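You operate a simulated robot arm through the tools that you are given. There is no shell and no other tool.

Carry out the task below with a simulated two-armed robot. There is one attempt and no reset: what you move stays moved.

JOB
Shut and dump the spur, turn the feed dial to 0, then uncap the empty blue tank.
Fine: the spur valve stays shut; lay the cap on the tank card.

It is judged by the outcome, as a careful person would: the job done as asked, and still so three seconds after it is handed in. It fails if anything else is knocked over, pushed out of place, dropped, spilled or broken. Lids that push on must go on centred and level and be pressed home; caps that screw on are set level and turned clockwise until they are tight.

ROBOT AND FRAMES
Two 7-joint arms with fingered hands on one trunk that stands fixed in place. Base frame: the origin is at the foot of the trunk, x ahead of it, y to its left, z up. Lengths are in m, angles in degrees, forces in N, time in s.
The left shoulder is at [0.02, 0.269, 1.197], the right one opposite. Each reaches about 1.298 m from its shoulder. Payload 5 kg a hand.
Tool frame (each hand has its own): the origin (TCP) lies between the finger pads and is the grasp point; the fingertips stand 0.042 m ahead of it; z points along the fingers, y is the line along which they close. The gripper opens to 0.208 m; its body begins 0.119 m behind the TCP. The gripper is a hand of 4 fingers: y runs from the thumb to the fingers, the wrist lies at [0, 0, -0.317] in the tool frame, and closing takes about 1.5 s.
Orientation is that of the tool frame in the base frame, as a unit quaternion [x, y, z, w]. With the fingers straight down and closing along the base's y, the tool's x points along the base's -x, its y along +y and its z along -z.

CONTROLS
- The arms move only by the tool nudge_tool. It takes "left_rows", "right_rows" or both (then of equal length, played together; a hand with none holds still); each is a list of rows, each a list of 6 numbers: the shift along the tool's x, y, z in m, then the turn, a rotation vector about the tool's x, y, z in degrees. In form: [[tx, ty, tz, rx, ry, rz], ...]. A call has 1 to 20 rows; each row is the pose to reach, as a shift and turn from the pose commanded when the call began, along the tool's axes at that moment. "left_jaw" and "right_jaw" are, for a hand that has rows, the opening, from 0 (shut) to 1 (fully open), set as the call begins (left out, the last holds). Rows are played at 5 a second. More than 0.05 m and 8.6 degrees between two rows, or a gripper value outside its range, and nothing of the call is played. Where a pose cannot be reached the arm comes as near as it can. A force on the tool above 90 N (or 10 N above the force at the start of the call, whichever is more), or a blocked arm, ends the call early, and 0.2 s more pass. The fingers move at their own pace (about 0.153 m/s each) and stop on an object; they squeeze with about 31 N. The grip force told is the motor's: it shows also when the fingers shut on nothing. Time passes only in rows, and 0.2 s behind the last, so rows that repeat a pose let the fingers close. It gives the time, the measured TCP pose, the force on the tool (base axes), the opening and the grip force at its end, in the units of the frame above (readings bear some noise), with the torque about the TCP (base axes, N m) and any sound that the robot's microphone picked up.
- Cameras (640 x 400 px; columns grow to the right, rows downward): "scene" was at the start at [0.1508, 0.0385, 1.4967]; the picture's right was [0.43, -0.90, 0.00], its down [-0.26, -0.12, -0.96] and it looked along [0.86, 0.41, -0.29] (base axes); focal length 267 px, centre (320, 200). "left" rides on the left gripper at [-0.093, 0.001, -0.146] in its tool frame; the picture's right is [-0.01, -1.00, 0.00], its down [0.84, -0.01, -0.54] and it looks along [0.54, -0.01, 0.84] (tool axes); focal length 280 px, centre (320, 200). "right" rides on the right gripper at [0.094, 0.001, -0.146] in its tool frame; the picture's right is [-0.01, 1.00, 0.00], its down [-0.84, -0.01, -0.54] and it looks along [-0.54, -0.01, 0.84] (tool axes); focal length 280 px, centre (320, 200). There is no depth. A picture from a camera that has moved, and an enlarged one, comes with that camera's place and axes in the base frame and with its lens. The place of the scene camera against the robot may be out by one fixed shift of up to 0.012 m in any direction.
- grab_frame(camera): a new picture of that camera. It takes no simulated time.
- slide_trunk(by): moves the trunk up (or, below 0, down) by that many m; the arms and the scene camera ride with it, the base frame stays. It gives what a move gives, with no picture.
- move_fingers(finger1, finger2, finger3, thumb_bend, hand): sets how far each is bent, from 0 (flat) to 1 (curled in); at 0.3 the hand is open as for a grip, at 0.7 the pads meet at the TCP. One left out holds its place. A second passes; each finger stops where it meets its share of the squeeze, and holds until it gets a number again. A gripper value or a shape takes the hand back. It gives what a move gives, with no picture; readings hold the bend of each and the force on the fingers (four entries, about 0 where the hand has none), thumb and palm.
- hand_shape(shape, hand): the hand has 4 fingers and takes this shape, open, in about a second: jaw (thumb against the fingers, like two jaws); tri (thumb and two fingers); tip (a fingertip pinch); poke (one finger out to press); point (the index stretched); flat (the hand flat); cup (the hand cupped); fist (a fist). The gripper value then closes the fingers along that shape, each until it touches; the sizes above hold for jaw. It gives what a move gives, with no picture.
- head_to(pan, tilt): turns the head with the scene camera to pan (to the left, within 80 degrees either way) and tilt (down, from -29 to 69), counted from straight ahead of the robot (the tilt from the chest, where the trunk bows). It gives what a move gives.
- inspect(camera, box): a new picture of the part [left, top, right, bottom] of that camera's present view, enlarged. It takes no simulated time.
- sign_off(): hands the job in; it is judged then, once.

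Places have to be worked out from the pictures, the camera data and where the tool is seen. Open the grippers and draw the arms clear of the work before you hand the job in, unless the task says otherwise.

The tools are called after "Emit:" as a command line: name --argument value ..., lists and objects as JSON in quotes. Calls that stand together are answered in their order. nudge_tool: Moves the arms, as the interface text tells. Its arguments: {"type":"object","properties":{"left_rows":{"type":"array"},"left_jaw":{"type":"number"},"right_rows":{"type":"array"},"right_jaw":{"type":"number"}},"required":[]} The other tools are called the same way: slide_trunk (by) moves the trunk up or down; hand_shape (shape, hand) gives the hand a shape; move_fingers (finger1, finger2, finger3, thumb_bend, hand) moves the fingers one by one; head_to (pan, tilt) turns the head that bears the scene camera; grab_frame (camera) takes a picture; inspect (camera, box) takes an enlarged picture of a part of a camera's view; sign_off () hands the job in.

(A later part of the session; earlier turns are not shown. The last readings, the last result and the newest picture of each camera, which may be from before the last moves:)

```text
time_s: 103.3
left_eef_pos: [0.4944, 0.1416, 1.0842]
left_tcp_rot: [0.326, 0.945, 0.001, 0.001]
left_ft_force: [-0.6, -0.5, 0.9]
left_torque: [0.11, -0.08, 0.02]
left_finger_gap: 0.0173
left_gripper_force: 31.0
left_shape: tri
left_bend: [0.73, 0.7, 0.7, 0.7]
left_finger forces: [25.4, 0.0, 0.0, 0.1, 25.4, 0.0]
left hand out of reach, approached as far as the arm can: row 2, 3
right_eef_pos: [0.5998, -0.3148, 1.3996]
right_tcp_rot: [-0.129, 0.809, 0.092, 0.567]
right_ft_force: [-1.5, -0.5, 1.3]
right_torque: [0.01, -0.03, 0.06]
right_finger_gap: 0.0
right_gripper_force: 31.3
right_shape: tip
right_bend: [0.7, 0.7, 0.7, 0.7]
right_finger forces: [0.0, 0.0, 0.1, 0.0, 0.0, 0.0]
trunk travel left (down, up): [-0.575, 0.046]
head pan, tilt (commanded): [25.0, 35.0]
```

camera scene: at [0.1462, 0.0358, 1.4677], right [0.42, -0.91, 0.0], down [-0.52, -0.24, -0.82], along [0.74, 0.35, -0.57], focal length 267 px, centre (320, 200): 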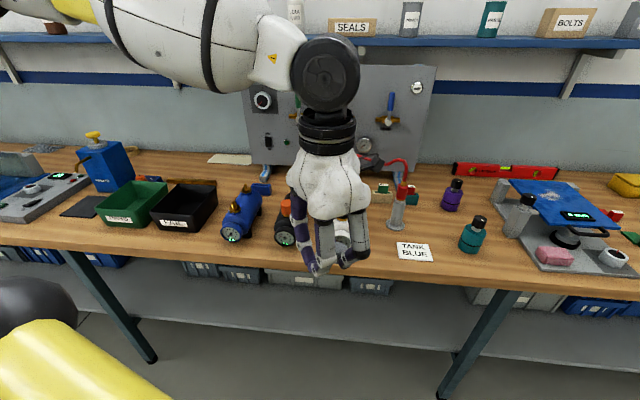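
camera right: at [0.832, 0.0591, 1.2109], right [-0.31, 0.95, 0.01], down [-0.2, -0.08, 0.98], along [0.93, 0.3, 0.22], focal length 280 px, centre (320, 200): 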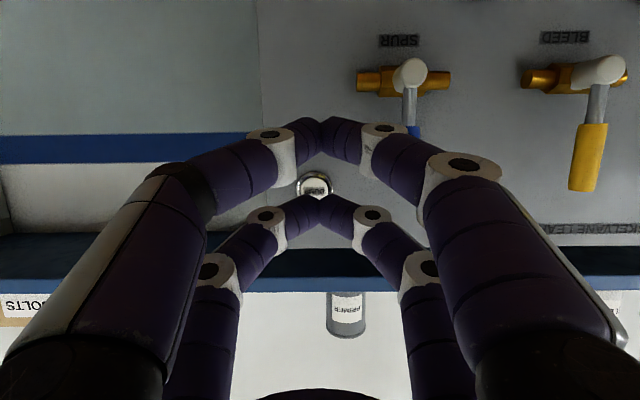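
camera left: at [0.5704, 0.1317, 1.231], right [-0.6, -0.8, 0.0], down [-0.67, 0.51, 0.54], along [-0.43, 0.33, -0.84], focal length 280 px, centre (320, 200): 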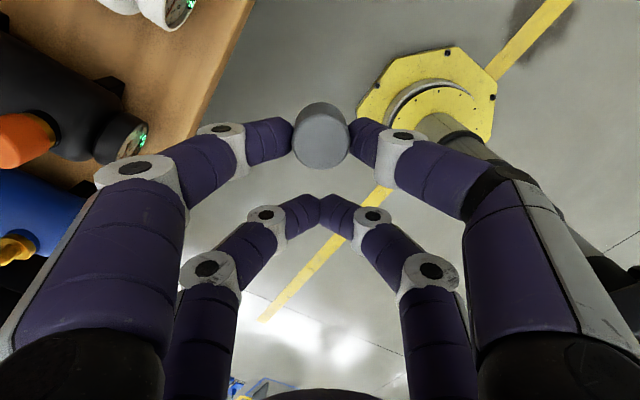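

Lower does help: it reached y = 0.142. I raise the trunk the remaining bit so the wrist is relatively lower still, and then try again.

Emit:
slide_trunk --by 0.045

Emit:
nudge_tool --left_rows '[[0, 0, 0.03, 0, 0, 0], [0, 0, 0.06, 0, 0, 0], [0, 0, 0.09, 0, 0, 0], [-0.0205, -0.0262, 0.09, 0, 0, 0], [-0.041, -0.0525, 0.09, 0, 0, 0], [-0.0616, -0.0787, 0.09, 0, 0, 0]]'

```text
time_s: 104.2
left_eef_pos: [0.497, 0.144, 1.1285]
left_tcp_rot: [0.326, 0.945, 0.0, 0.001]
left_ft_force: [-0.1, 0.5, -0.1]
left_torque: [-0.01, 0.06, -0.01]
left_finger_gap: 0.0175
left_gripper_force: 31.5
left_shape: tri
left_bend: [0.73, 0.7, 0.7, 0.7]
left_finger forces: [25.4, 0.0, 0.1, 0.0, 25.4, 0.0]
right_eef_pos: [0.6007, -0.3135, 1.4452]
right_tcp_rot: [-0.13, 0.809, 0.091, 0.566]
right_ft_force: [0.6, -1.2, -0.3]
right_torque: [0.05, -0.04, 0.02]
right_finger_gap: 0.0002
right_gripper_force: 31.1
right_shape: tip
right_bend: [0.7, 0.7, 0.7, 0.7]
right_finger forces: [0.1, 0.0, 0.0, 0.0, 0.0, 0.0]
trunk travel left (down, up): [-0.62, 0.001]
head pan, tilt (commanded): [25.0, 35.0]
```

```text
time_s: 105.6
left_eef_pos: [0.493, 0.1395, 1.0414]
left_tcp_rot: [0.326, 0.945, -0.001, 0.001]
left_ft_force: [-0.2, 0.3, -0.6]
left_torque: [0.04, -0.07, 0.02]
left_finger_gap: 0.0174
left_gripper_force: 30.9
left_shape: tri
left_bend: [0.73, 0.7, 0.7, 0.7]
left_finger forces: [25.3, 0.1, 0.1, 0.1, 25.2, 0.0]
left hand out of reach, approached as far as the arm can: row 4, 5, 6
right_eef_pos: [0.5997, -0.3119, 1.445]
right_tcp_rot: [-0.13, 0.808, 0.092, 0.567]
right_ft_force: [-1.0, -0.3, -0.6]
right_torque: [-0.04, 0.01, -0.04]
right_finger_gap: 0.0001
right_gripper_force: 31.1
right_shape: tip
right_bend: [0.7, 0.7, 0.7, 0.7]
right_finger forces: [0.1, 0.0, 0.0, 0.0, 0.0, 0.0]
trunk travel left (down, up): [-0.62, 0.001]
head pan, tilt (commanded): [25.0, 35.0]
```

Still limited. The left hand's home azimuth seems to be reversed compared with the right hand's mirror image, so I try spinning the hand the other way round (counter-clockwise 170°) here in free space.

Emit:
nudge_tool --left_rows '[[0, 0, 0, 0, 0, -8.5], [0, 0, 0, 0, 0, -17], [0, 0, 0, 0, 0, -25.5], [0, 0, 0, 0, 0, -34], [0, 0, 0, 0, 0, -42.5], [0, 0, 0, 0, 0, -51], [0, 0, 0, 0, 0, -59.5], [0, 0, 0, 0, 0, -68], [0, 0, 0, 0, 0, -76.5], [0, 0, 0, 0, 0, -85], [0, 0, 0, 0, 0, -93.5], [0, 0, 0, 0, 0, -102], [0, 0, 0, 0, 0, -110.5], [0, 0, 0, 0, 0, -119], [0, 0, 0, 0, 0, -127.5], [0, 0, 0, 0, 0, -136], [0, 0, 0, 0, 0, -144.5], [0, 0, 0, 0, 0, -153], [0, 0, 0, 0, 0, -161.5], [0, 0, 0, 0, 0, -170]]'

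```text
time_s: 109.8
left_eef_pos: [0.4943, 0.139, 1.0409]
left_tcp_rot: [0.914, -0.406, 0.002, 0.0]
left_ft_force: [-0.4, 0.7, -0.2]
left_torque: [0.01, 0.0, 0.03]
left_finger_gap: 0.0172
left_gripper_force: 30.2
left_shape: tri
left_bend: [0.73, 0.7, 0.7, 0.7]
left_finger forces: [25.2, 0.0, 0.0, 0.0, 25.2, 0.0]
right_eef_pos: [0.6014, -0.3133, 1.4454]
right_tcp_rot: [-0.129, 0.808, 0.091, 0.567]
right_ft_force: [-0.4, 0.1, 0.6]
right_torque: [0.0, 0.0, 0.02]
right_finger_gap: 0.0003
right_gripper_force: 30.8
right_shape: tip
right_bend: [0.7, 0.7, 0.7, 0.7]
right_finger forces: [0.0, 0.0, 0.1, 0.0, 0.0, 0.1]
trunk travel left (down, up): [-0.62, 0.001]
head pan, tilt (commanded): [25.0, 35.0]
```

Azimuth 312° is reachable too. I test moving right from here.

Emit:
nudge_tool --left_rows '[[0.0297, 0.0268, 0, 0, 0, 0], [0.0594, 0.0537, 0, 0, 0, 0]]'

```text
time_s: 110.4
left_eef_pos: [0.4946, 0.139, 1.0416]
left_tcp_rot: [0.913, -0.407, 0.002, 0.001]
left_ft_force: [0.1, -0.5, 0.2]
left_torque: [-0.02, 0.0, 0.02]
left_finger_gap: 0.0173
left_gripper_force: 30.7
left_shape: tri
left_bend: [0.73, 0.7, 0.7, 0.7]
left_finger forces: [25.2, 0.1, 0.0, 0.0, 25.2, 0.0]
left hand out of reach, approached as far as the arm can: row 1, 2
right_eef_pos: [0.6008, -0.3142, 1.4454]
right_tcp_rot: [-0.13, 0.809, 0.091, 0.566]
right_ft_force: [-0.9, -0.3, -0.1]
right_torque: [-0.03, -0.01, 0.03]
right_finger_gap: 0.0
right_gripper_force: 30.9
right_shape: tip
right_bend: [0.7, 0.7, 0.7, 0.7]
right_finger forces: [0.1, 0.0, 0.1, 0.1, 0.0, 0.0]
trunk travel left (down, up): [-0.62, 0.001]
head pan, tilt (commanded): [25.0, 35.0]
```

Azimuth makes no difference, so the limit is on the wrist position. I probe whether the hand can go forward along this line, which keeps it low and in front of the white tank.

Emit:
nudge_tool --left_rows '[[0.0168, -0.0186, 0, 0, 0, 0], [0.0335, -0.0371, 0, 0, 0, 0], [0.0503, -0.0557, 0, 0, 0, 0], [0.0671, -0.0742, 0, 0, 0, 0]]'

Emit:
grab_frame --camera "scene"

```text
time_s: 111.4
left_eef_pos: [0.5808, 0.1586, 1.0485]
left_tcp_rot: [0.914, -0.406, 0.001, 0.0]
left_ft_force: [0.1, 0.6, -0.4]
left_torque: [-0.03, 0.05, -0.03]
left_finger_gap: 0.0171
left_gripper_force: 31.2
left_shape: tri
left_bend: [0.73, 0.7, 0.7, 0.7]
left_finger forces: [25.4, 0.1, 0.0, 0.0, 25.3, 0.1]
left hand out of reach, approached as far as the arm can: row 1, 2, 3, 4
right_eef_pos: [0.6023, -0.3127, 1.4446]
right_tcp_rot: [-0.129, 0.809, 0.091, 0.566]
right_ft_force: [0.8, -0.4, -1.0]
right_torque: [0.04, -0.02, -0.02]
right_finger_gap: 0.0002
right_gripper_force: 31.2
right_shape: tip
right_bend: [0.7, 0.7, 0.7, 0.7]
right_finger forces: [0.1, 0.1, 0.0, 0.1, 0.0, 0.0]
trunk travel left (down, up): [-0.62, 0.001]
head pan, tilt (commanded): [25.0, 35.0]
```

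```text
taken
camera scene: at [0.1462, 0.0359, 1.5127], right [0.42, -0.91, 0.0], down [-0.52, -0.24, -0.82], along [0.74, 0.35, -0.57], focal length 267 px, centre (320, 200)
```

scene: 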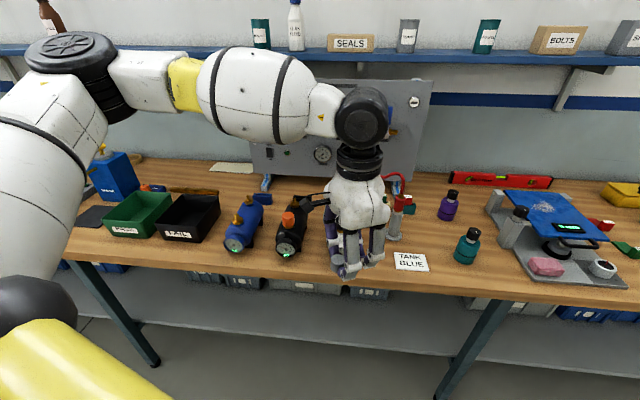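

The reachable boundary is an arc around the shoulder. Leaning the hand so it points outward-down along the arm's direction should extend reach, so I test that orientation here in free space: first turn to azimuth 342°.

Emit:
nudge_tool --left_rows '[[0, 0, 0, 0, 0, -7.5], [0, 0, 0, 0, 0, -15], [0, 0, 0, 0, 0, -22.5], [0, 0, 0, 0, 0, -30]]'

Emit:
nudge_tool --left_rows '[[0, 0, 0, 0, 8, 0], [0, 0, 0, 0, 16, 0], [0, 0, 0, 0, 24, 0], [0, 0, 0, 0, 32, 0]]'

Emit:
grab_frame --camera "left"

Emit:
grab_frame --camera "scene"

```text
time_s: 112.4
left_eef_pos: [0.5803, 0.159, 1.0482]
left_tcp_rot: [0.988, -0.156, 0.002, 0.002]
left_ft_force: [0.3, 0.0, -0.3]
left_torque: [0.04, -0.03, 0.04]
left_finger_gap: 0.0171
left_gripper_force: 30.9
left_shape: tri
left_bend: [0.73, 0.7, 0.7, 0.7]
left_finger forces: [25.5, 0.0, 0.1, 0.1, 25.4, 0.0]
right_eef_pos: [0.6012, -0.3129, 1.4455]
right_tcp_rot: [-0.13, 0.808, 0.092, 0.568]
right_ft_force: [0.5, -0.3, 1.0]
right_torque: [-0.04, 0.0, 0.04]
right_finger_gap: 0.0001
right_gripper_force: 30.9
right_shape: tip
right_bend: [0.7, 0.7, 0.7, 0.7]
right_finger forces: [0.1, 0.0, 0.0, 0.0, 0.1, 0.0]
trunk travel left (down, up): [-0.62, 0.001]
head pan, tilt (commanded): [25.0, 35.0]
```

```text
time_s: 113.6
left_eef_pos: [0.5943, 0.1568, 1.0891]
left_tcp_rot: [0.939, -0.151, 0.307, 0.035]
left_ft_force: [0.2, -3.1, -2.4]
left_torque: [0.22, -0.07, 0.16]
left_finger_gap: 0.0171
left_gripper_force: 31.2
left_shape: tri
left_bend: [0.73, 0.7, 0.7, 0.7]
left_finger forces: [26.2, 0.0, 0.1, 0.0, 26.2, 0.0]
right_eef_pos: [0.6014, -0.3148, 1.4429]
right_tcp_rot: [-0.129, 0.809, 0.093, 0.566]
right_ft_force: [1.5, -3.1, -1.0]
right_torque: [0.15, -0.03, 0.4]
right_finger_gap: 0.0001
right_gripper_force: 31.1
right_shape: tip
right_bend: [0.7, 0.7, 0.7, 0.7]
right_finger forces: [0.0, 0.0, 0.1, 0.0, 0.0, 0.0]
trunk travel left (down, up): [-0.62, 0.001]
head pan, tilt (commanded): [25.0, 35.0]
stopped in row 4 (left hand): the arm was blocked; the commanded pose is now the measured one
```

```text
taken
camera left: at [0.4399, 0.2042, 1.1535], right [0.3, 0.95, 0.02], down [0.34, -0.12, 0.93], along [0.89, -0.27, -0.37], focal length 280 px, centre (320, 200)
```

left: 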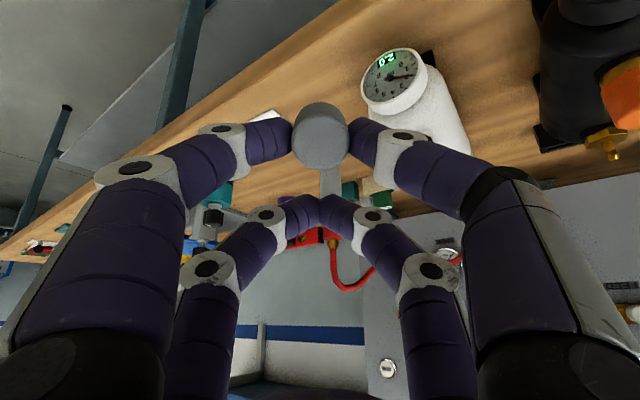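

```text
taken
camera scene: at [0.1468, 0.0319, 1.5127], right [0.42, -0.91, 0.0], down [-0.52, -0.24, -0.82], along [0.74, 0.35, -0.57], focal length 267 px, centre (320, 200)
```

scene: 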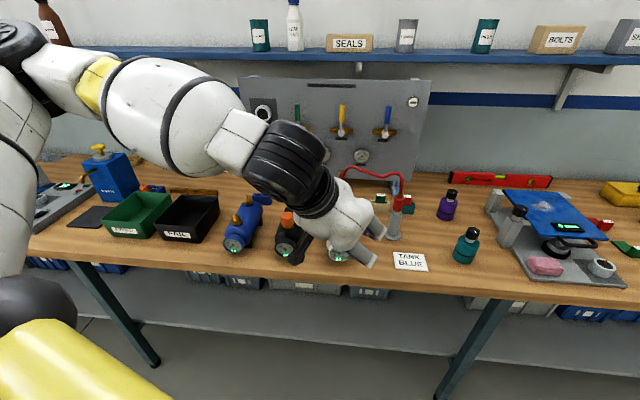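

The lean of 36° was reached (the block was the arm itself; nothing was touched). I test whether this orientation lets the hand go towards the card.

Emit:
nudge_tool --left_rows '[[0.0339, 0.0144, 0.0149, 0, 0, 0], [0.0678, 0.0289, 0.0297, 0, 0, 0], [0.1018, 0.0433, 0.0446, 0, 0, 0], [0.1357, 0.0578, 0.0595, 0, 0, 0]]'

Emit:
grab_frame --camera "scene"

```text
time_s: 114.6
left_eef_pos: [0.6835, 0.0903, 1.1134]
left_tcp_rot: [0.938, -0.151, 0.308, 0.039]
left_ft_force: [-1.0, -0.1, -0.3]
left_torque: [-0.09, -0.02, -0.02]
left_finger_gap: 0.0173
left_gripper_force: 30.7
left_shape: tri
left_bend: [0.73, 0.7, 0.7, 0.7]
left_finger forces: [26.1, 0.1, 0.0, 0.0, 26.1, 0.1]
left hand out of reach, approached as far as the arm can: row 3, 4
right_eef_pos: [0.599, -0.3103, 1.446]
right_tcp_rot: [-0.131, 0.808, 0.091, 0.568]
right_ft_force: [-1.7, 0.7, 0.1]
right_torque: [-0.06, 0.03, -0.12]
right_finger_gap: 0.0
right_gripper_force: 31.2
right_shape: tip
right_bend: [0.7, 0.7, 0.7, 0.7]
right_finger forces: [0.1, 0.0, 0.0, 0.0, 0.0, 0.0]
trunk travel left (down, up): [-0.62, 0.001]
head pan, tilt (commanded): [25.0, 35.0]
```

```text
taken
camera scene: at [0.1442, 0.0367, 1.5131], right [0.42, -0.91, 0.0], down [-0.52, -0.24, -0.82], along [0.74, 0.35, -0.57], focal length 267 px, centre (320, 200)
```

scene: 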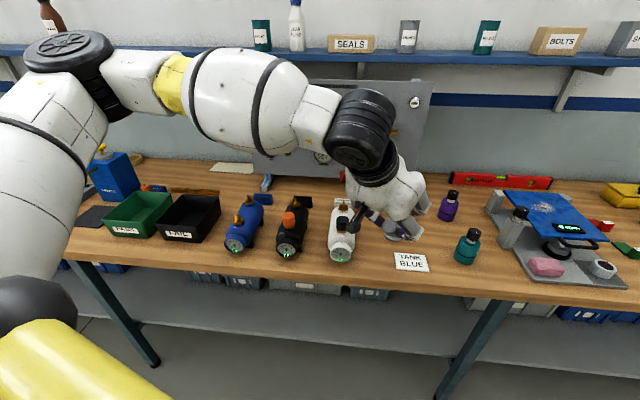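

The boundary is on the wrist position itself, so leaning the hand over works. My plan is to set the cap on bare bench beside the card with the hand leaning left, then regrip it low and level and lay it on the card. I turn to the lean-left pose and hover over the free spot right of the white tank.

Emit:
nudge_tool --left_rows '[[-0.0025, -0.0023, 0.0042, -4.09, -1.35, 6.54], [-0.0049, -0.0047, 0.0084, -8.18, -2.69, 13.09], [-0.0074, -0.007, 0.0126, -12.27, -4.04, 19.63], [-0.0098, -0.0093, 0.0167, -16.36, -5.39, 26.17], [-0.0123, -0.0116, 0.0209, -20.45, -6.74, 32.71], [-0.0147, -0.014, 0.0251, -24.54, -8.08, 39.26], [-0.0172, -0.0163, 0.0293, -28.63, -9.43, 45.8]]'

Emit:
grab_frame --camera "left"

Emit:
grab_frame --camera "scene"

```text
time_s: 116.2
left_eef_pos: [0.6935, 0.1045, 1.0796]
left_tcp_rot: [0.791, -0.572, 0.174, 0.129]
left_ft_force: [0.7, -0.2, 0.1]
left_torque: [-0.05, 0.05, -0.03]
left_finger_gap: 0.0168
left_gripper_force: 31.1
left_shape: tri
left_bend: [0.73, 0.7, 0.7, 0.7]
left_finger forces: [25.8, 0.0, 0.0, 0.1, 25.8, 0.0]
right_eef_pos: [0.6007, -0.3113, 1.4446]
right_tcp_rot: [-0.131, 0.808, 0.092, 0.566]
right_ft_force: [0.6, 0.6, 0.0]
right_torque: [-0.05, 0.05, -0.06]
right_finger_gap: 0.0002
right_gripper_force: 30.9
right_shape: tip
right_bend: [0.7, 0.7, 0.7, 0.7]
right_finger forces: [0.0, 0.0, 0.0, 0.0, 0.0, 0.0]
trunk travel left (down, up): [-0.62, 0.001]
head pan, tilt (commanded): [25.0, 35.0]
```

```text
taken
camera left: at [0.6463, 0.2443, 1.1734], right [0.95, 0.33, -0.01], down [0.18, -0.5, 0.85], along [0.27, -0.8, -0.53], focal length 280 px, centre (320, 200)
```

left: 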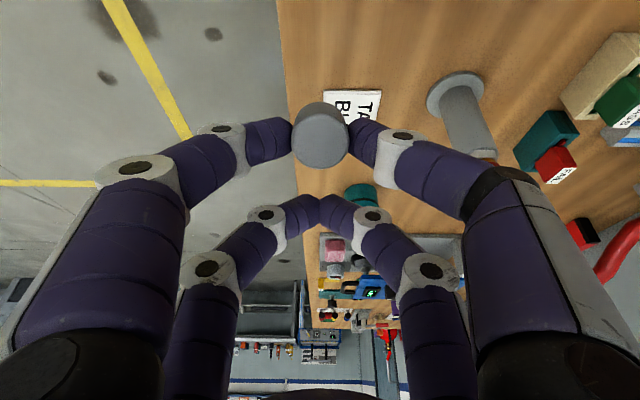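

```text
taken
camera scene: at [0.1461, 0.0362, 1.5126], right [0.42, -0.91, 0.0], down [-0.52, -0.24, -0.82], along [0.74, 0.35, -0.57], focal length 267 px, centre (320, 200)
```

scene: 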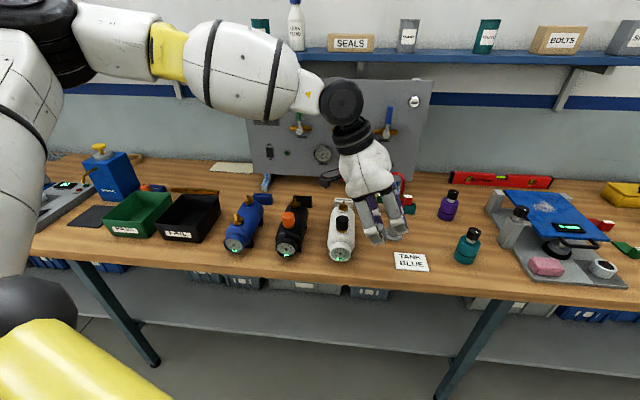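

The lean-left pose was reached with no limit, over the free bench spot beside the card. I lower the cap to just above the bench.

Emit:
nudge_tool --left_rows '[[-0.0127, -0.0002, 0.0272, 0, 0, 0], [-0.0254, -0.0003, 0.0543, 0, 0, 0], [-0.0355, -0.0004, 0.0761, 0, 0, 0], [-0.0376, -0.0004, 0.0806, 0, 0, 0]]'

Emit:
grab_frame --camera "left"

Emit:
inspect --camera "scene" --box '[310, 180, 470, 290]'

```text
time_s: 117.2
left_eef_pos: [0.6934, 0.1044, 0.9919]
left_tcp_rot: [0.791, -0.572, 0.175, 0.128]
left_ft_force: [-0.4, -0.1, 1.0]
left_torque: [0.03, -0.07, 0.0]
left_finger_gap: 0.017
left_gripper_force: 30.8
left_shape: tri
left_bend: [0.73, 0.7, 0.7, 0.7]
left_finger forces: [25.8, 0.0, 0.0, 0.0, 25.8, 0.0]
right_eef_pos: [0.6003, -0.3118, 1.4453]
right_tcp_rot: [-0.131, 0.808, 0.092, 0.567]
right_ft_force: [0.1, -0.2, 0.5]
right_torque: [-0.02, -0.01, -0.02]
right_finger_gap: 0.0002
right_gripper_force: 31.2
right_shape: tip
right_bend: [0.7, 0.7, 0.7, 0.7]
right_finger forces: [0.0, 0.0, 0.0, 0.1, 0.1, 0.1]
trunk travel left (down, up): [-0.62, 0.001]
head pan, tilt (commanded): [25.0, 35.0]
```

```text
taken
camera left: at [0.6461, 0.2435, 1.0852], right [0.95, 0.33, -0.01], down [0.18, -0.5, 0.85], along [0.27, -0.8, -0.53], focal length 280 px, centre (320, 200)
```

left: 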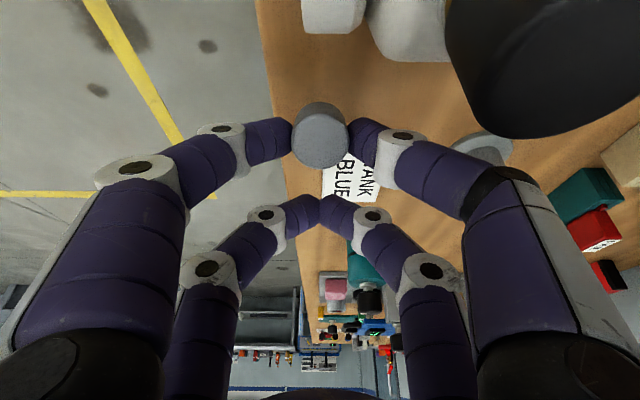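

```text
3.64 times, centred on (390, 235) of scene
camera zoom: at [0.1451, 0.0356, 1.5129], right [0.42, -0.91, 0.0], down [-0.52, -0.24, -0.82], along [0.74, 0.35, -0.57], focal length 972 px, centre (66, 73)
```

zoom: 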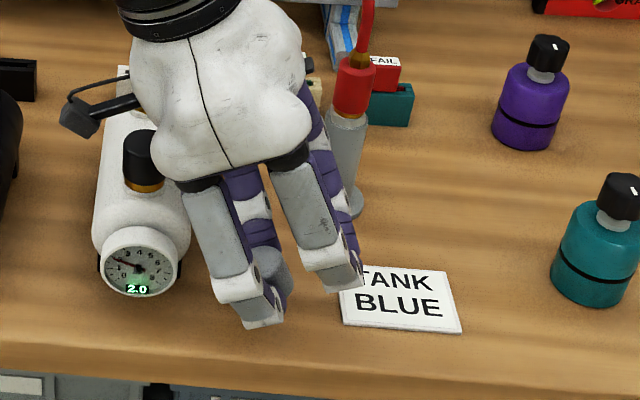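

The camera stalk clears the white tank's cap and the held cap is just above the bench. I lower in 2 mm steps, watching for contact.

Emit:
nudge_tool --left_rows '[[-0.0008, 0, 0.0018, 0, 0, 0], [-0.0017, 0, 0.0036, 0, 0, 0], [-0.0025, 0, 0.0054, 0, 0, 0], [-0.0034, 0, 0.0072, 0, 0, 0], [-0.0042, 0, 0.0091, 0, 0, 0]]'

Emit:
inspect --camera "left" --box '[260, 80, 380, 190]'

```text
time_s: 118.4
left_eef_pos: [0.6939, 0.1039, 0.9828]
left_tcp_rot: [0.791, -0.572, 0.175, 0.128]
left_ft_force: [0.3, 0.8, 0.8]
left_torque: [0.0, 0.02, -0.01]
left_finger_gap: 0.0169
left_gripper_force: 31.3
left_shape: tri
left_bend: [0.73, 0.7, 0.7, 0.7]
left_finger forces: [25.8, 0.0, 0.0, 0.1, 25.8, 0.0]
right_eef_pos: [0.6014, -0.3117, 1.4462]
right_tcp_rot: [-0.13, 0.809, 0.091, 0.567]
right_ft_force: [-0.2, 0.4, 0.1]
right_torque: [-0.01, 0.03, 0.01]
right_finger_gap: 0.0
right_gripper_force: 31.1
right_shape: tip
right_bend: [0.7, 0.7, 0.7, 0.7]
right_finger forces: [0.1, 0.1, 0.0, 0.1, 0.0, 0.0]
trunk travel left (down, up): [-0.62, 0.001]
head pan, tilt (commanded): [25.0, 35.0]
```

```text
3.64 times, centred on (320, 135) of left
camera zoom: at [0.6462, 0.2437, 1.0755], right [0.95, 0.33, -0.01], down [0.18, -0.5, 0.85], along [0.27, -0.8, -0.53], focal length 1020 px, centre (320, 436)
```

zoom: 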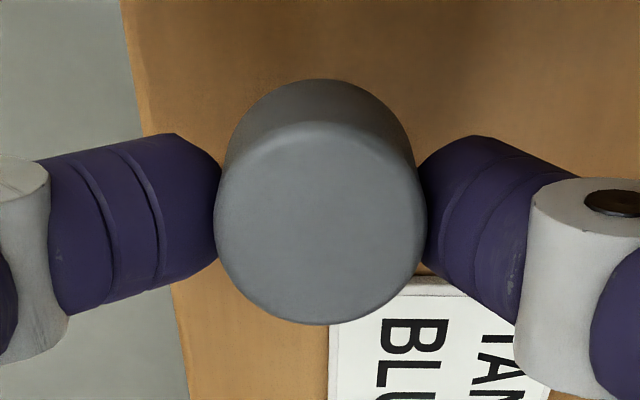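

No contact yet, and the cap is a bit near the bench edge. I raise slightly, shift it 2 cm further from the edge, and continue lowering.

Emit:
nudge_tool --left_rows '[[0.0021, 0, -0.0045, 0, 0, 0], [0.0021, -0.01, -0.0045, 0, 0, 0], [0.0021, -0.02, -0.0045, 0, 0, 0], [0, -0.02, 0, 0, 0, 0], [-0.0008, -0.02, 0.0018, 0, 0, 0]]'

Emit:
nudge_tool --left_rows '[[-0.0006, 0, 0.0013, 0, 0, 0], [-0.0013, 0, 0.0027, 0, 0, 0], [-0.0019, 0, 0.004, 0, 0, 0]]'

Emit:
inspect --camera "left" --box '[260, 80, 380, 190]'

```text
time_s: 119.6
left_eef_pos: [0.7112, 0.1104, 0.979]
left_tcp_rot: [0.791, -0.572, 0.174, 0.128]
left_ft_force: [-0.2, 0.3, -0.9]
left_torque: [-0.01, -0.01, 0.01]
left_finger_gap: 0.0171
left_gripper_force: 31.5
left_shape: tri
left_bend: [0.73, 0.7, 0.7, 0.7]
left_finger forces: [25.8, 0.0, 0.0, 0.0, 25.8, 0.0]
right_eef_pos: [0.6011, -0.3118, 1.4455]
right_tcp_rot: [-0.13, 0.809, 0.091, 0.567]
right_ft_force: [-0.4, 0.0, 0.8]
right_torque: [-0.02, 0.01, 0.02]
right_finger_gap: 0.0
right_gripper_force: 30.9
right_shape: tip
right_bend: [0.7, 0.7, 0.7, 0.7]
right_finger forces: [0.0, 0.0, 0.1, 0.0, 0.0, 0.1]
trunk travel left (down, up): [-0.62, 0.001]
head pan, tilt (commanded): [25.0, 35.0]
```

```text
time_s: 120.4
left_eef_pos: [0.7109, 0.1111, 0.974]
left_tcp_rot: [0.791, -0.571, 0.176, 0.128]
left_ft_force: [0.6, 0.2, -1.0]
left_torque: [0.02, 0.02, -0.01]
left_finger_gap: 0.0168
left_gripper_force: 31.4
left_shape: tri
left_bend: [0.73, 0.7, 0.7, 0.7]
left_finger forces: [25.9, 0.0, 0.0, 0.1, 25.8, 0.0]
right_eef_pos: [0.6005, -0.3121, 1.446]
right_tcp_rot: [-0.131, 0.808, 0.092, 0.567]
right_ft_force: [-0.7, 0.0, 0.3]
right_torque: [0.02, 0.0, 0.02]
right_finger_gap: 0.0002
right_gripper_force: 30.8
right_shape: tip
right_bend: [0.7, 0.7, 0.7, 0.7]
right_finger forces: [0.0, 0.1, 0.1, 0.1, 0.0, 0.0]
trunk travel left (down, up): [-0.62, 0.001]
head pan, tilt (commanded): [25.0, 35.0]
```

```text
3.64 times, centred on (320, 135) of left
camera zoom: at [0.6646, 0.25, 1.069], right [0.95, 0.33, -0.01], down [0.18, -0.5, 0.85], along [0.27, -0.8, -0.53], focal length 1020 px, centre (320, 436)
```

zoom: 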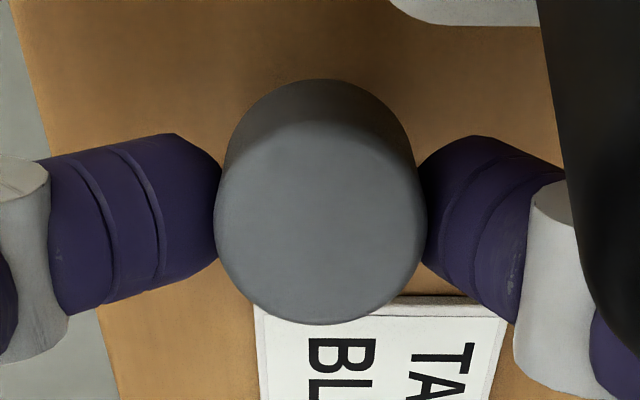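

The camera stalk is getting close to the white tank's cap, so I shift back 1.5 cm before lowering further.

Emit:
nudge_tool --left_rows '[[0.0013, 0, -0.0027, 0, 0, 0], [0.0013, 0.0075, -0.0027, 0, 0, 0], [0.0013, 0.015, -0.0027, 0, 0, 0], [0, 0.015, 0, 0, 0, 0], [-0.0009, 0.015, 0.0018, 0, 0, 0], [-0.0017, 0.015, 0.0036, 0, 0, 0]]'

Emit:
inspect --camera "scene" --box '[330, 190, 450, 280]'

```text
time_s: 121.8
left_eef_pos: [0.6985, 0.1057, 0.9708]
left_tcp_rot: [0.791, -0.572, 0.175, 0.128]
left_ft_force: [-0.4, 0.0, -0.4]
left_torque: [-0.02, -0.03, -0.01]
left_finger_gap: 0.0171
left_gripper_force: 31.0
left_shape: tri
left_bend: [0.73, 0.7, 0.7, 0.7]
left_finger forces: [25.8, 0.0, 0.0, 0.1, 25.7, 0.0]
right_eef_pos: [0.6006, -0.3116, 1.4449]
right_tcp_rot: [-0.131, 0.808, 0.092, 0.567]
right_ft_force: [-0.2, 0.1, 0.4]
right_torque: [-0.01, 0.02, -0.01]
right_finger_gap: 0.0001
right_gripper_force: 31.2
right_shape: tip
right_bend: [0.7, 0.7, 0.7, 0.7]
right_finger forces: [0.1, 0.1, 0.1, 0.0, 0.1, 0.1]
trunk travel left (down, up): [-0.62, 0.001]
head pan, tilt (commanded): [25.0, 35.0]
```

```text
4.44 times, centred on (390, 235) of scene
camera zoom: at [0.1457, 0.0358, 1.5127], right [0.42, -0.91, 0.0], down [-0.52, -0.24, -0.82], along [0.74, 0.35, -0.57], focal length 1188 px, centre (9, 44)
```

zoom: 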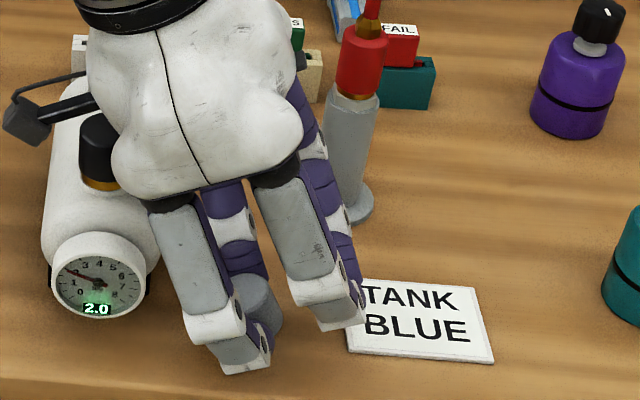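

The palm is also close to the white tank's cap. I raise a little, shift 3 cm to the right for clearance, and then lower again.

Emit:
nudge_tool --left_rows '[[0.0042, 0, -0.0091, 0, 0, 0], [0.0133, 0, -0.0049, 0, 0, 0], [0.0223, 0, -0.0006, 0, 0, 0], [0.0314, 0, 0.0036, 0, 0, 0], [0.0314, 0, 0.0036, 0, 0, 0]]'

Emit:
grab_frame --camera "left"

Emit:
inspect --camera "scene" --box '[330, 190, 450, 280]'

```text
time_s: 123.0
left_eef_pos: [0.7021, 0.0861, 0.9853]
left_tcp_rot: [0.791, -0.571, 0.177, 0.129]
left_ft_force: [-0.4, -0.3, 0.1]
left_torque: [0.01, 0.02, -0.02]
left_finger_gap: 0.0169
left_gripper_force: 30.7
left_shape: tri
left_bend: [0.73, 0.7, 0.7, 0.7]
left_finger forces: [25.8, 0.0, 0.1, 0.0, 25.9, 0.0]
left hand out of reach, approached as far as the arm can: row 4, 5
right_eef_pos: [0.601, -0.3119, 1.4455]
right_tcp_rot: [-0.13, 0.808, 0.091, 0.567]
right_ft_force: [0.6, 0.6, -0.1]
right_torque: [0.0, 0.0, 0.01]
right_finger_gap: 0.0
right_gripper_force: 31.4
right_shape: tip
right_bend: [0.7, 0.7, 0.7, 0.7]
right_finger forces: [0.0, 0.1, 0.1, 0.1, 0.0, 0.0]
trunk travel left (down, up): [-0.62, 0.001]
head pan, tilt (commanded): [25.0, 35.0]
```

```text
taken
camera left: at [0.6542, 0.2267, 1.078], right [0.95, 0.33, -0.01], down [0.18, -0.5, 0.85], along [0.27, -0.8, -0.53], focal length 280 px, centre (320, 200)
```

left: 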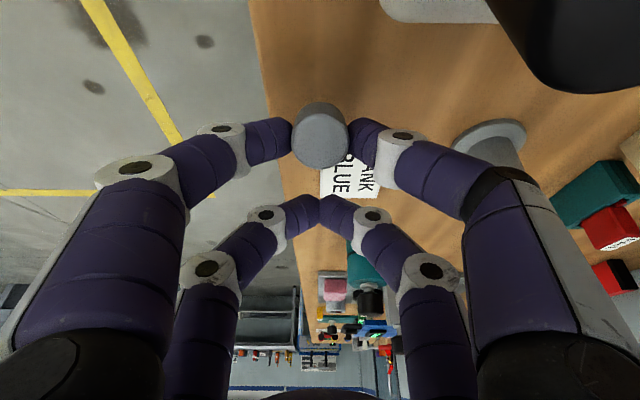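

```text
4.44 times, centred on (390, 235) of scene
camera zoom: at [0.1455, 0.0357, 1.5128], right [0.42, -0.91, 0.0], down [-0.52, -0.24, -0.82], along [0.74, 0.35, -0.57], focal length 1188 px, centre (9, 44)
```

zoom: 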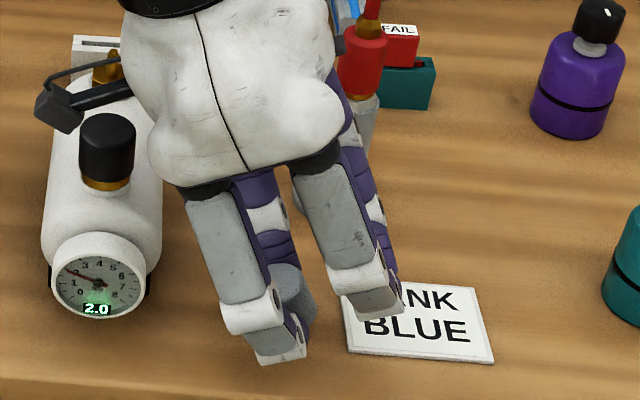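

The right-shift stopped 1 cm short at the reach limit, but clearance to the white tank is now good. The cap is over bare bench just left of the card. I lower in 2 mm steps.

Emit:
nudge_tool --left_rows '[[-0.0008, 0, 0.0018, 0, 0, 0], [-0.0017, 0, 0.0036, 0, 0, 0], [-0.0025, 0, 0.0054, 0, 0, 0], [-0.0034, 0, 0.0072, 0, 0, 0], [-0.0042, 0, 0.0091, 0, 0, 0], [-0.0051, 0, 0.0109, 0, 0, 0], [-0.0059, 0, 0.0127, 0, 0, 0]]'

Emit:
inspect --camera "left" --box '[260, 80, 380, 190]'

Emit:
inspect --camera "scene" --box '[330, 190, 450, 280]'

```text
time_s: 124.6
left_eef_pos: [0.7002, 0.0901, 0.9723]
left_tcp_rot: [0.791, -0.571, 0.177, 0.129]
left_ft_force: [-0.1, -0.5, -0.5]
left_torque: [0.01, -0.01, 0.0]
left_finger_gap: 0.0171
left_gripper_force: 31.2
left_shape: tri
left_bend: [0.73, 0.7, 0.7, 0.7]
left_finger forces: [25.8, 0.1, 0.0, 0.1, 25.7, 0.1]
left hand out of reach, approached as far as the arm can: row 5, 6, 7
right_eef_pos: [0.5997, -0.3114, 1.4463]
right_tcp_rot: [-0.13, 0.808, 0.091, 0.568]
right_ft_force: [0.5, 0.2, 0.5]
right_torque: [0.0, -0.04, 0.01]
right_finger_gap: 0.0001
right_gripper_force: 30.9
right_shape: tip
right_bend: [0.7, 0.7, 0.7, 0.7]
right_finger forces: [0.0, 0.0, 0.1, 0.0, 0.0, 0.1]
trunk travel left (down, up): [-0.62, 0.001]
head pan, tilt (commanded): [25.0, 35.0]
```

```text
3.64 times, centred on (320, 135) of left
camera zoom: at [0.6523, 0.23, 1.0654], right [0.95, 0.33, -0.01], down [0.18, -0.5, 0.85], along [0.27, -0.8, -0.53], focal length 1020 px, centre (320, 436)
```

zoom: 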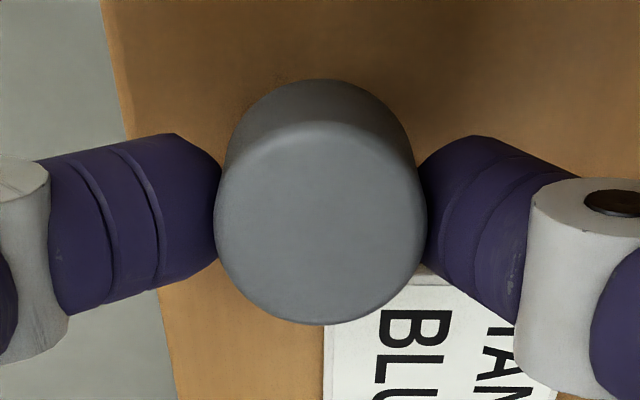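

```text
4.44 times, centred on (390, 235) of scene
camera zoom: at [0.1456, 0.0357, 1.5128], right [0.42, -0.91, 0.0], down [-0.52, -0.24, -0.82], along [0.74, 0.35, -0.57], focal length 1188 px, centre (9, 44)
```

zoom: 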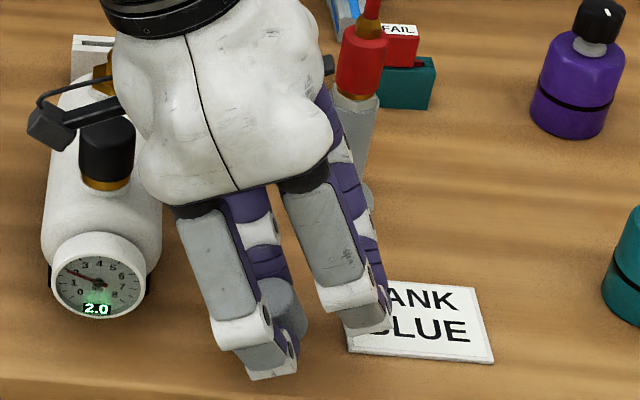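

Re-triangulating the card gives the bench at z about 0.896 and the card centre near (0.762, 0.017), so the cap is still about 1 cm up. I keep lowering gently until I see contact.

Emit:
nudge_tool --left_rows '[[-0.0012, 0, 0.0015, 0, 0, 0], [-0.0024, 0, 0.003, 0, 0, 0], [-0.0036, 0, 0.0045, 0, 0, 0], [-0.0048, 0, 0.006, 0, 0, 0]]'

Emit:
nudge_tool --left_rows '[[-0.0012, 0, 0.0015, 0, 0, 0], [-0.0024, 0, 0.003, 0, 0, 0], [-0.0036, 0, 0.0045, 0, 0, 0]]'

Emit:
inspect --camera "scene" --box '[330, 190, 450, 280]'

```text
time_s: 125.6
left_eef_pos: [0.6981, 0.0921, 0.9651]
left_tcp_rot: [0.791, -0.572, 0.176, 0.128]
left_ft_force: [0.6, -0.2, 0.0]
left_torque: [0.0, 0.02, 0.01]
left_finger_gap: 0.0171
left_gripper_force: 31.4
left_shape: tri
left_bend: [0.73, 0.7, 0.7, 0.7]
left_finger forces: [25.8, 0.0, 0.1, 0.1, 25.7, 0.0]
right_eef_pos: [0.6007, -0.3102, 1.4455]
right_tcp_rot: [-0.129, 0.809, 0.091, 0.567]
right_ft_force: [-1.2, 0.4, 0.9]
right_torque: [-0.01, 0.0, 0.03]
right_finger_gap: 0.0
right_gripper_force: 31.6
right_shape: tip
right_bend: [0.7, 0.7, 0.7, 0.7]
right_finger forces: [0.0, 0.0, 0.0, 0.0, 0.0, 0.0]
trunk travel left (down, up): [-0.62, 0.001]
head pan, tilt (commanded): [25.0, 35.0]
```

```text
time_s: 126.4
left_eef_pos: [0.6976, 0.0928, 0.9607]
left_tcp_rot: [0.79, -0.572, 0.178, 0.129]
left_ft_force: [1.2, -1.3, 5.5]
left_torque: [0.03, 0.04, -0.02]
left_finger_gap: 0.0174
left_gripper_force: 30.7
left_shape: tri
left_bend: [0.73, 0.7, 0.7, 0.7]
left_finger forces: [26.1, 0.1, 0.0, 0.0, 27.3, 0.0]
right_eef_pos: [0.5998, -0.3128, 1.4454]
right_tcp_rot: [-0.13, 0.808, 0.091, 0.567]
right_ft_force: [-0.4, 0.6, -0.1]
right_torque: [0.03, 0.0, 0.03]
right_finger_gap: 0.0
right_gripper_force: 30.7
right_shape: tip
right_bend: [0.7, 0.7, 0.7, 0.7]
right_finger forces: [0.0, 0.0, 0.1, 0.0, 0.0, 0.0]
trunk travel left (down, up): [-0.62, 0.001]
head pan, tilt (commanded): [25.0, 35.0]
```

```text
4.44 times, centred on (390, 235) of scene
camera zoom: at [0.1453, 0.0356, 1.5129], right [0.42, -0.91, 0.0], down [-0.52, -0.24, -0.82], along [0.74, 0.35, -0.57], focal length 1188 px, centre (9, 44)
```

zoom: 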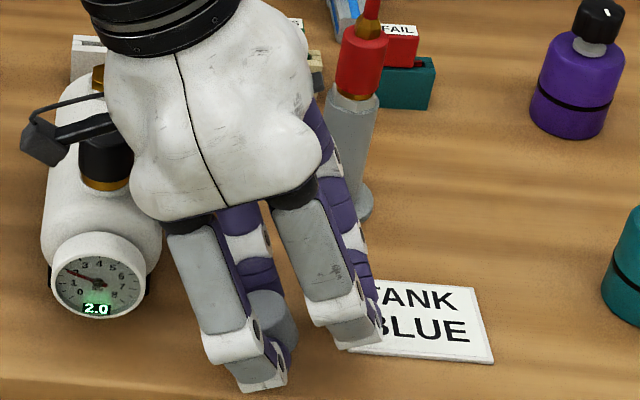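

Contact at 5.5 N, right where predicted. I press down another few mm so the cap pivots flatter in the pinch.

Emit:
nudge_tool --left_rows '[[-0.0006, 0, 0.0012, 0, 0, 0], [-0.0012, 0, 0.0024, 0, 0, 0], [-0.0018, 0, 0.0036, 0, 0, 0]]'

Emit:
inspect --camera "left" --box '[260, 80, 380, 190]'

```text
time_s: 127.2
left_eef_pos: [0.6979, 0.0943, 0.9574]
left_tcp_rot: [0.79, -0.572, 0.178, 0.129]
left_ft_force: [5.2, -6.7, 18.9]
left_torque: [0.11, 0.02, -0.02]
left_finger_gap: 0.0175
left_gripper_force: 31.3
left_shape: tri
left_bend: [0.74, 0.7, 0.7, 0.7]
left_finger forces: [28.0, 0.0, 0.0, 0.1, 32.4, 0.0]
right_eef_pos: [0.5997, -0.3132, 1.4457]
right_tcp_rot: [-0.13, 0.809, 0.091, 0.567]
right_ft_force: [-0.4, -0.8, -0.3]
right_torque: [-0.02, 0.01, 0.0]
right_finger_gap: 0.0003
right_gripper_force: 30.8
right_shape: tip
right_bend: [0.7, 0.7, 0.7, 0.7]
right_finger forces: [0.0, 0.0, 0.0, 0.0, 0.0, 0.1]
trunk travel left (down, up): [-0.62, 0.001]
head pan, tilt (commanded): [25.0, 35.0]
```

```text
3.64 times, centred on (320, 135) of left
camera zoom: at [0.6503, 0.2342, 1.0511], right [0.95, 0.32, -0.01], down [0.18, -0.5, 0.85], along [0.27, -0.8, -0.53], focal length 1020 px, centre (320, 436)
```

zoom: 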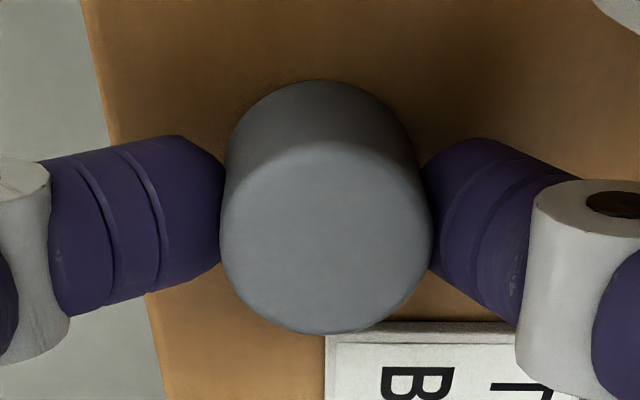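

The cap is pivoting towards flat in the pinch, at 19 N. I press a little further.

Emit:
nudge_tool --left_rows '[[-0.0006, 0, 0.0012, 0, 0, 0], [-0.0012, 0, 0.0024, 0, 0, 0]]'

Emit:
inspect --camera "left" --box '[260, 80, 380, 190]'

```text
time_s: 127.8
left_eef_pos: [0.6962, 0.0976, 0.9549]
left_tcp_rot: [0.791, -0.572, 0.176, 0.129]
left_ft_force: [0.8, 0.3, 7.2]
left_torque: [0.25, -0.15, -0.03]
left_finger_gap: 0.0179
left_gripper_force: 30.8
left_shape: tri
left_bend: [0.74, 0.7, 0.7, 0.71]
left_finger forces: [25.6, 0.0, 0.0, 0.0, 30.5, 0.1]
left hand out of reach, approached as far as the arm can: row 2
right_eef_pos: [0.6007, -0.3119, 1.4464]
right_tcp_rot: [-0.13, 0.808, 0.091, 0.567]
right_ft_force: [0.0, -0.8, 0.6]
right_torque: [0.02, 0.01, -0.03]
right_finger_gap: 0.0
right_gripper_force: 31.1
right_shape: tip
right_bend: [0.7, 0.7, 0.7, 0.7]
right_finger forces: [0.0, 0.0, 0.1, 0.1, 0.1, 0.0]
trunk travel left (down, up): [-0.62, 0.001]
head pan, tilt (commanded): [25.0, 35.0]
```

```text
3.64 times, centred on (320, 135) of left
camera zoom: at [0.6494, 0.2364, 1.0477], right [0.95, 0.33, -0.01], down [0.18, -0.5, 0.85], along [0.27, -0.8, -0.53], focal length 1020 px, centre (320, 436)
```

zoom: 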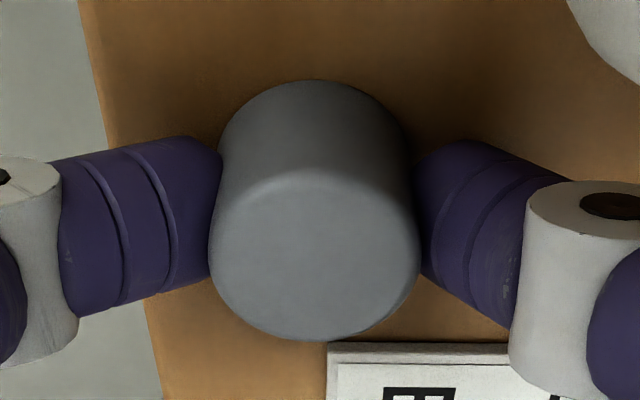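

The cap has tipped most of the way to flat and the force is down to 7 N. I open the fingers to let it settle, then rise straight up.

Emit:
nudge_tool --left_rows '[[0, 0, 0, 0, 0, 0], [0, 0, 0, 0, 0, 0], [0, 0, 0, 0, 0, 0], [0, 0, 0, 0, 0, 0]]' --left_jaw 0.38

Emit:
inspect --camera "left" --box '[260, 80, 380, 190]'

Emit:
inspect --camera "scene" --box '[330, 190, 450, 280]'

```text
time_s: 128.8
left_eef_pos: [0.6976, 0.0956, 0.9535]
left_tcp_rot: [0.791, -0.572, 0.177, 0.129]
left_ft_force: [-1.8, -0.3, 3.7]
left_torque: [0.08, -0.08, 0.01]
left_finger_gap: 0.0775
left_gripper_force: 0.1
left_shape: tri
left_bend: [0.74, 0.74, 0.74, 0.7]
left_finger forces: [0.1, 0.0, 0.1, 0.0, 2.9, 0.0]
right_eef_pos: [0.6008, -0.3117, 1.4454]
right_tcp_rot: [-0.13, 0.808, 0.092, 0.567]
right_ft_force: [0.8, 0.2, -0.6]
right_torque: [0.0, 0.04, 0.03]
right_finger_gap: 0.0
right_gripper_force: 31.0
right_shape: tip
right_bend: [0.7, 0.7, 0.7, 0.7]
right_finger forces: [0.1, 0.1, 0.1, 0.0, 0.0, 0.1]
trunk travel left (down, up): [-0.62, 0.001]
head pan, tilt (commanded): [25.0, 35.0]
```

```text
3.64 times, centred on (320, 135) of left
camera zoom: at [0.6496, 0.2357, 1.0481], right [0.95, 0.33, -0.01], down [0.18, -0.5, 0.85], along [0.27, -0.8, -0.53], focal length 1020 px, centre (320, 436)
```

zoom: 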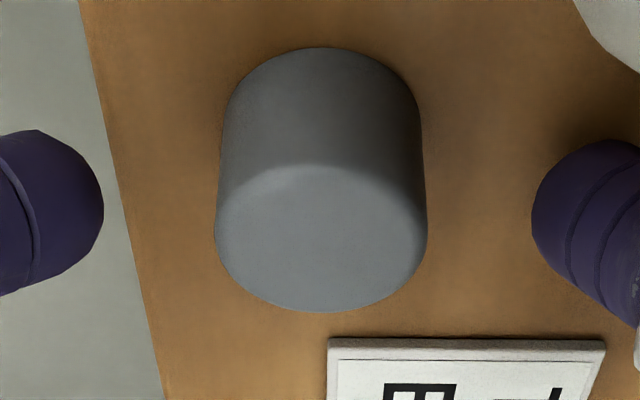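

```text
4.44 times, centred on (390, 235) of scene
camera zoom: at [0.1454, 0.0357, 1.5128], right [0.42, -0.91, 0.0], down [-0.52, -0.24, -0.82], along [0.74, 0.35, -0.57], focal length 1188 px, centre (9, 44)
```

zoom: 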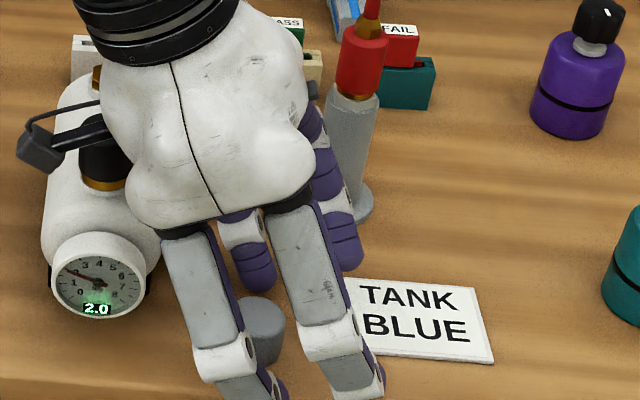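

The cap stands flat on the bench just left of the card. I raise the hand straight up.

Emit:
nudge_tool --left_rows '[[0.0042, 0, -0.0091, 0, 0, 0], [0.0127, 0, -0.0272, 0, 0, 0], [0.0254, 0, -0.0543, 0, 0, 0], [0.0423, 0, -0.0906, 0, 0, 0], [0.0592, 0, -0.1268, 0, 0, 0]]'

Emit:
grab_frame --camera "left"

Emit:
grab_frame --camera "scene"

```text
time_s: 130.0
left_eef_pos: [0.6959, 0.0957, 1.0947]
left_tcp_rot: [0.79, -0.573, 0.175, 0.129]
left_ft_force: [-0.9, -0.8, 0.8]
left_torque: [0.04, -0.06, 0.05]
left_finger_gap: 0.0786
left_gripper_force: 0.1
left_shape: tri
left_bend: [0.74, 0.74, 0.74, 0.7]
left_finger forces: [0.0, 0.0, 0.0, 0.0, 0.1, 0.1]
right_eef_pos: [0.6007, -0.3127, 1.446]
right_tcp_rot: [-0.13, 0.808, 0.091, 0.567]
right_ft_force: [0.2, -0.7, 0.0]
right_torque: [0.04, -0.01, -0.01]
right_finger_gap: 0.0001
right_gripper_force: 30.1
right_shape: tip
right_bend: [0.7, 0.7, 0.7, 0.7]
right_finger forces: [0.0, 0.0, 0.0, 0.0, 0.1, 0.0]
trunk travel left (down, up): [-0.62, 0.001]
head pan, tilt (commanded): [25.0, 35.0]
```

```text
taken
camera left: at [0.6488, 0.2358, 1.1885], right [0.95, 0.32, -0.01], down [0.18, -0.5, 0.85], along [0.27, -0.8, -0.53], focal length 280 px, centre (320, 200)
```

left: 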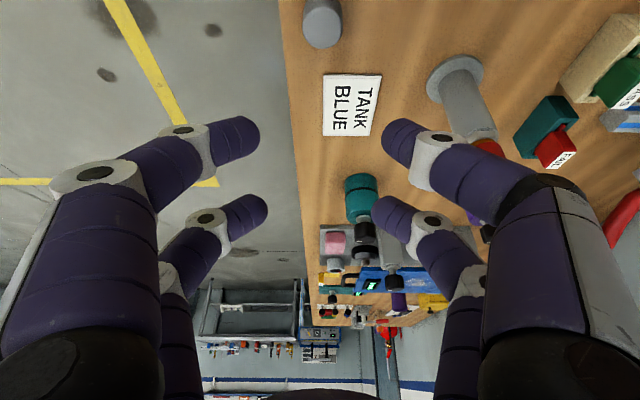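

```text
taken
camera scene: at [0.1447, 0.0355, 1.5129], right [0.42, -0.91, 0.0], down [-0.52, -0.24, -0.82], along [0.74, 0.35, -0.57], focal length 267 px, centre (320, 200)
```

scene: 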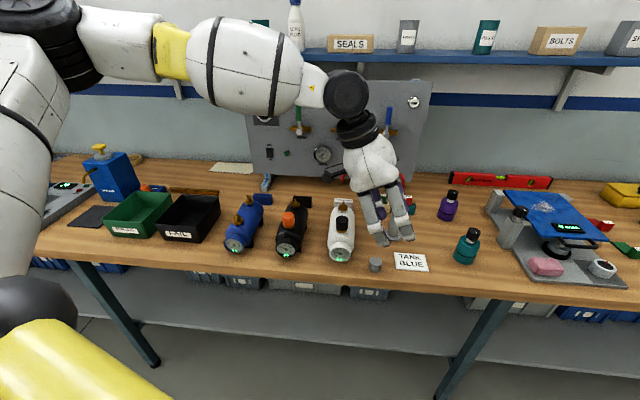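

The cap now stands flat on open bench next to the card, within the right arm's area. The right arm can handle it with a vertical hand, so I retract the left hand up and out to the left.

Emit:
nudge_tool --left_rows '[[0.019, 0, -0.0408, 0, 0, 0], [0.038, 0, -0.0815, 0, 0, 0], [0.0217, 0.0093, -0.1133, 0, 0, 0], [0.0055, 0.0187, -0.145, 0, 0, 0], [-0.0108, 0.028, -0.1768, 0, 0, 0], [-0.027, 0.0374, -0.2086, 0, 0, 0], [-0.0433, 0.0467, -0.2404, 0, 0, 0], [-0.0596, 0.056, -0.2721, 0, 0, 0], [-0.0758, 0.0654, -0.3039, 0, 0, 0], [-0.0921, 0.0747, -0.3357, 0, 0, 0], [-0.1083, 0.084, -0.3675, 0, 0, 0]]'

Emit:
grab_frame --camera "scene"

```text
time_s: 132.4
left_eef_pos: [0.5354, 0.3124, 1.3821]
left_tcp_rot: [0.791, -0.572, 0.176, 0.128]
left_ft_force: [-1.6, 1.0, 1.8]
left_torque: [-0.02, -0.08, 0.05]
left_finger_gap: 0.0787
left_gripper_force: 0.1
left_shape: tri
left_bend: [0.74, 0.74, 0.74, 0.7]
left_finger forces: [0.0, 0.0, 0.0, 0.0, 0.0, 0.0]
right_eef_pos: [0.5989, -0.3118, 1.4468]
right_tcp_rot: [-0.131, 0.808, 0.092, 0.568]
right_ft_force: [-1.3, 0.2, 0.4]
right_torque: [-0.06, 0.01, -0.06]
right_finger_gap: 0.0
right_gripper_force: 31.2
right_shape: tip
right_bend: [0.7, 0.7, 0.7, 0.7]
right_finger forces: [0.0, 0.1, 0.0, 0.0, 0.1, 0.0]
trunk travel left (down, up): [-0.62, 0.001]
head pan, tilt (commanded): [25.0, 35.0]
```

```text
taken
camera scene: at [0.1443, 0.0364, 1.5129], right [0.42, -0.91, 0.0], down [-0.52, -0.24, -0.82], along [0.74, 0.35, -0.57], focal length 267 px, centre (320, 200)
```

scene: 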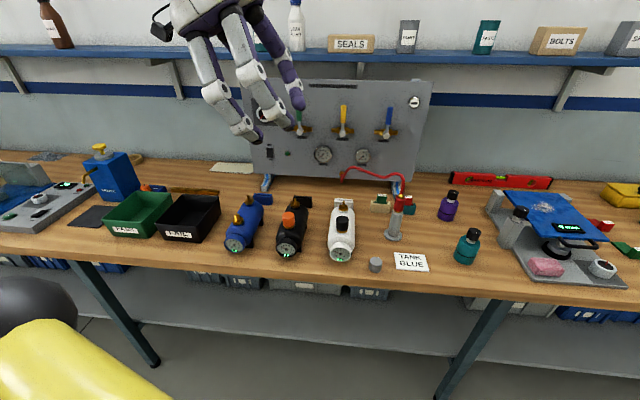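

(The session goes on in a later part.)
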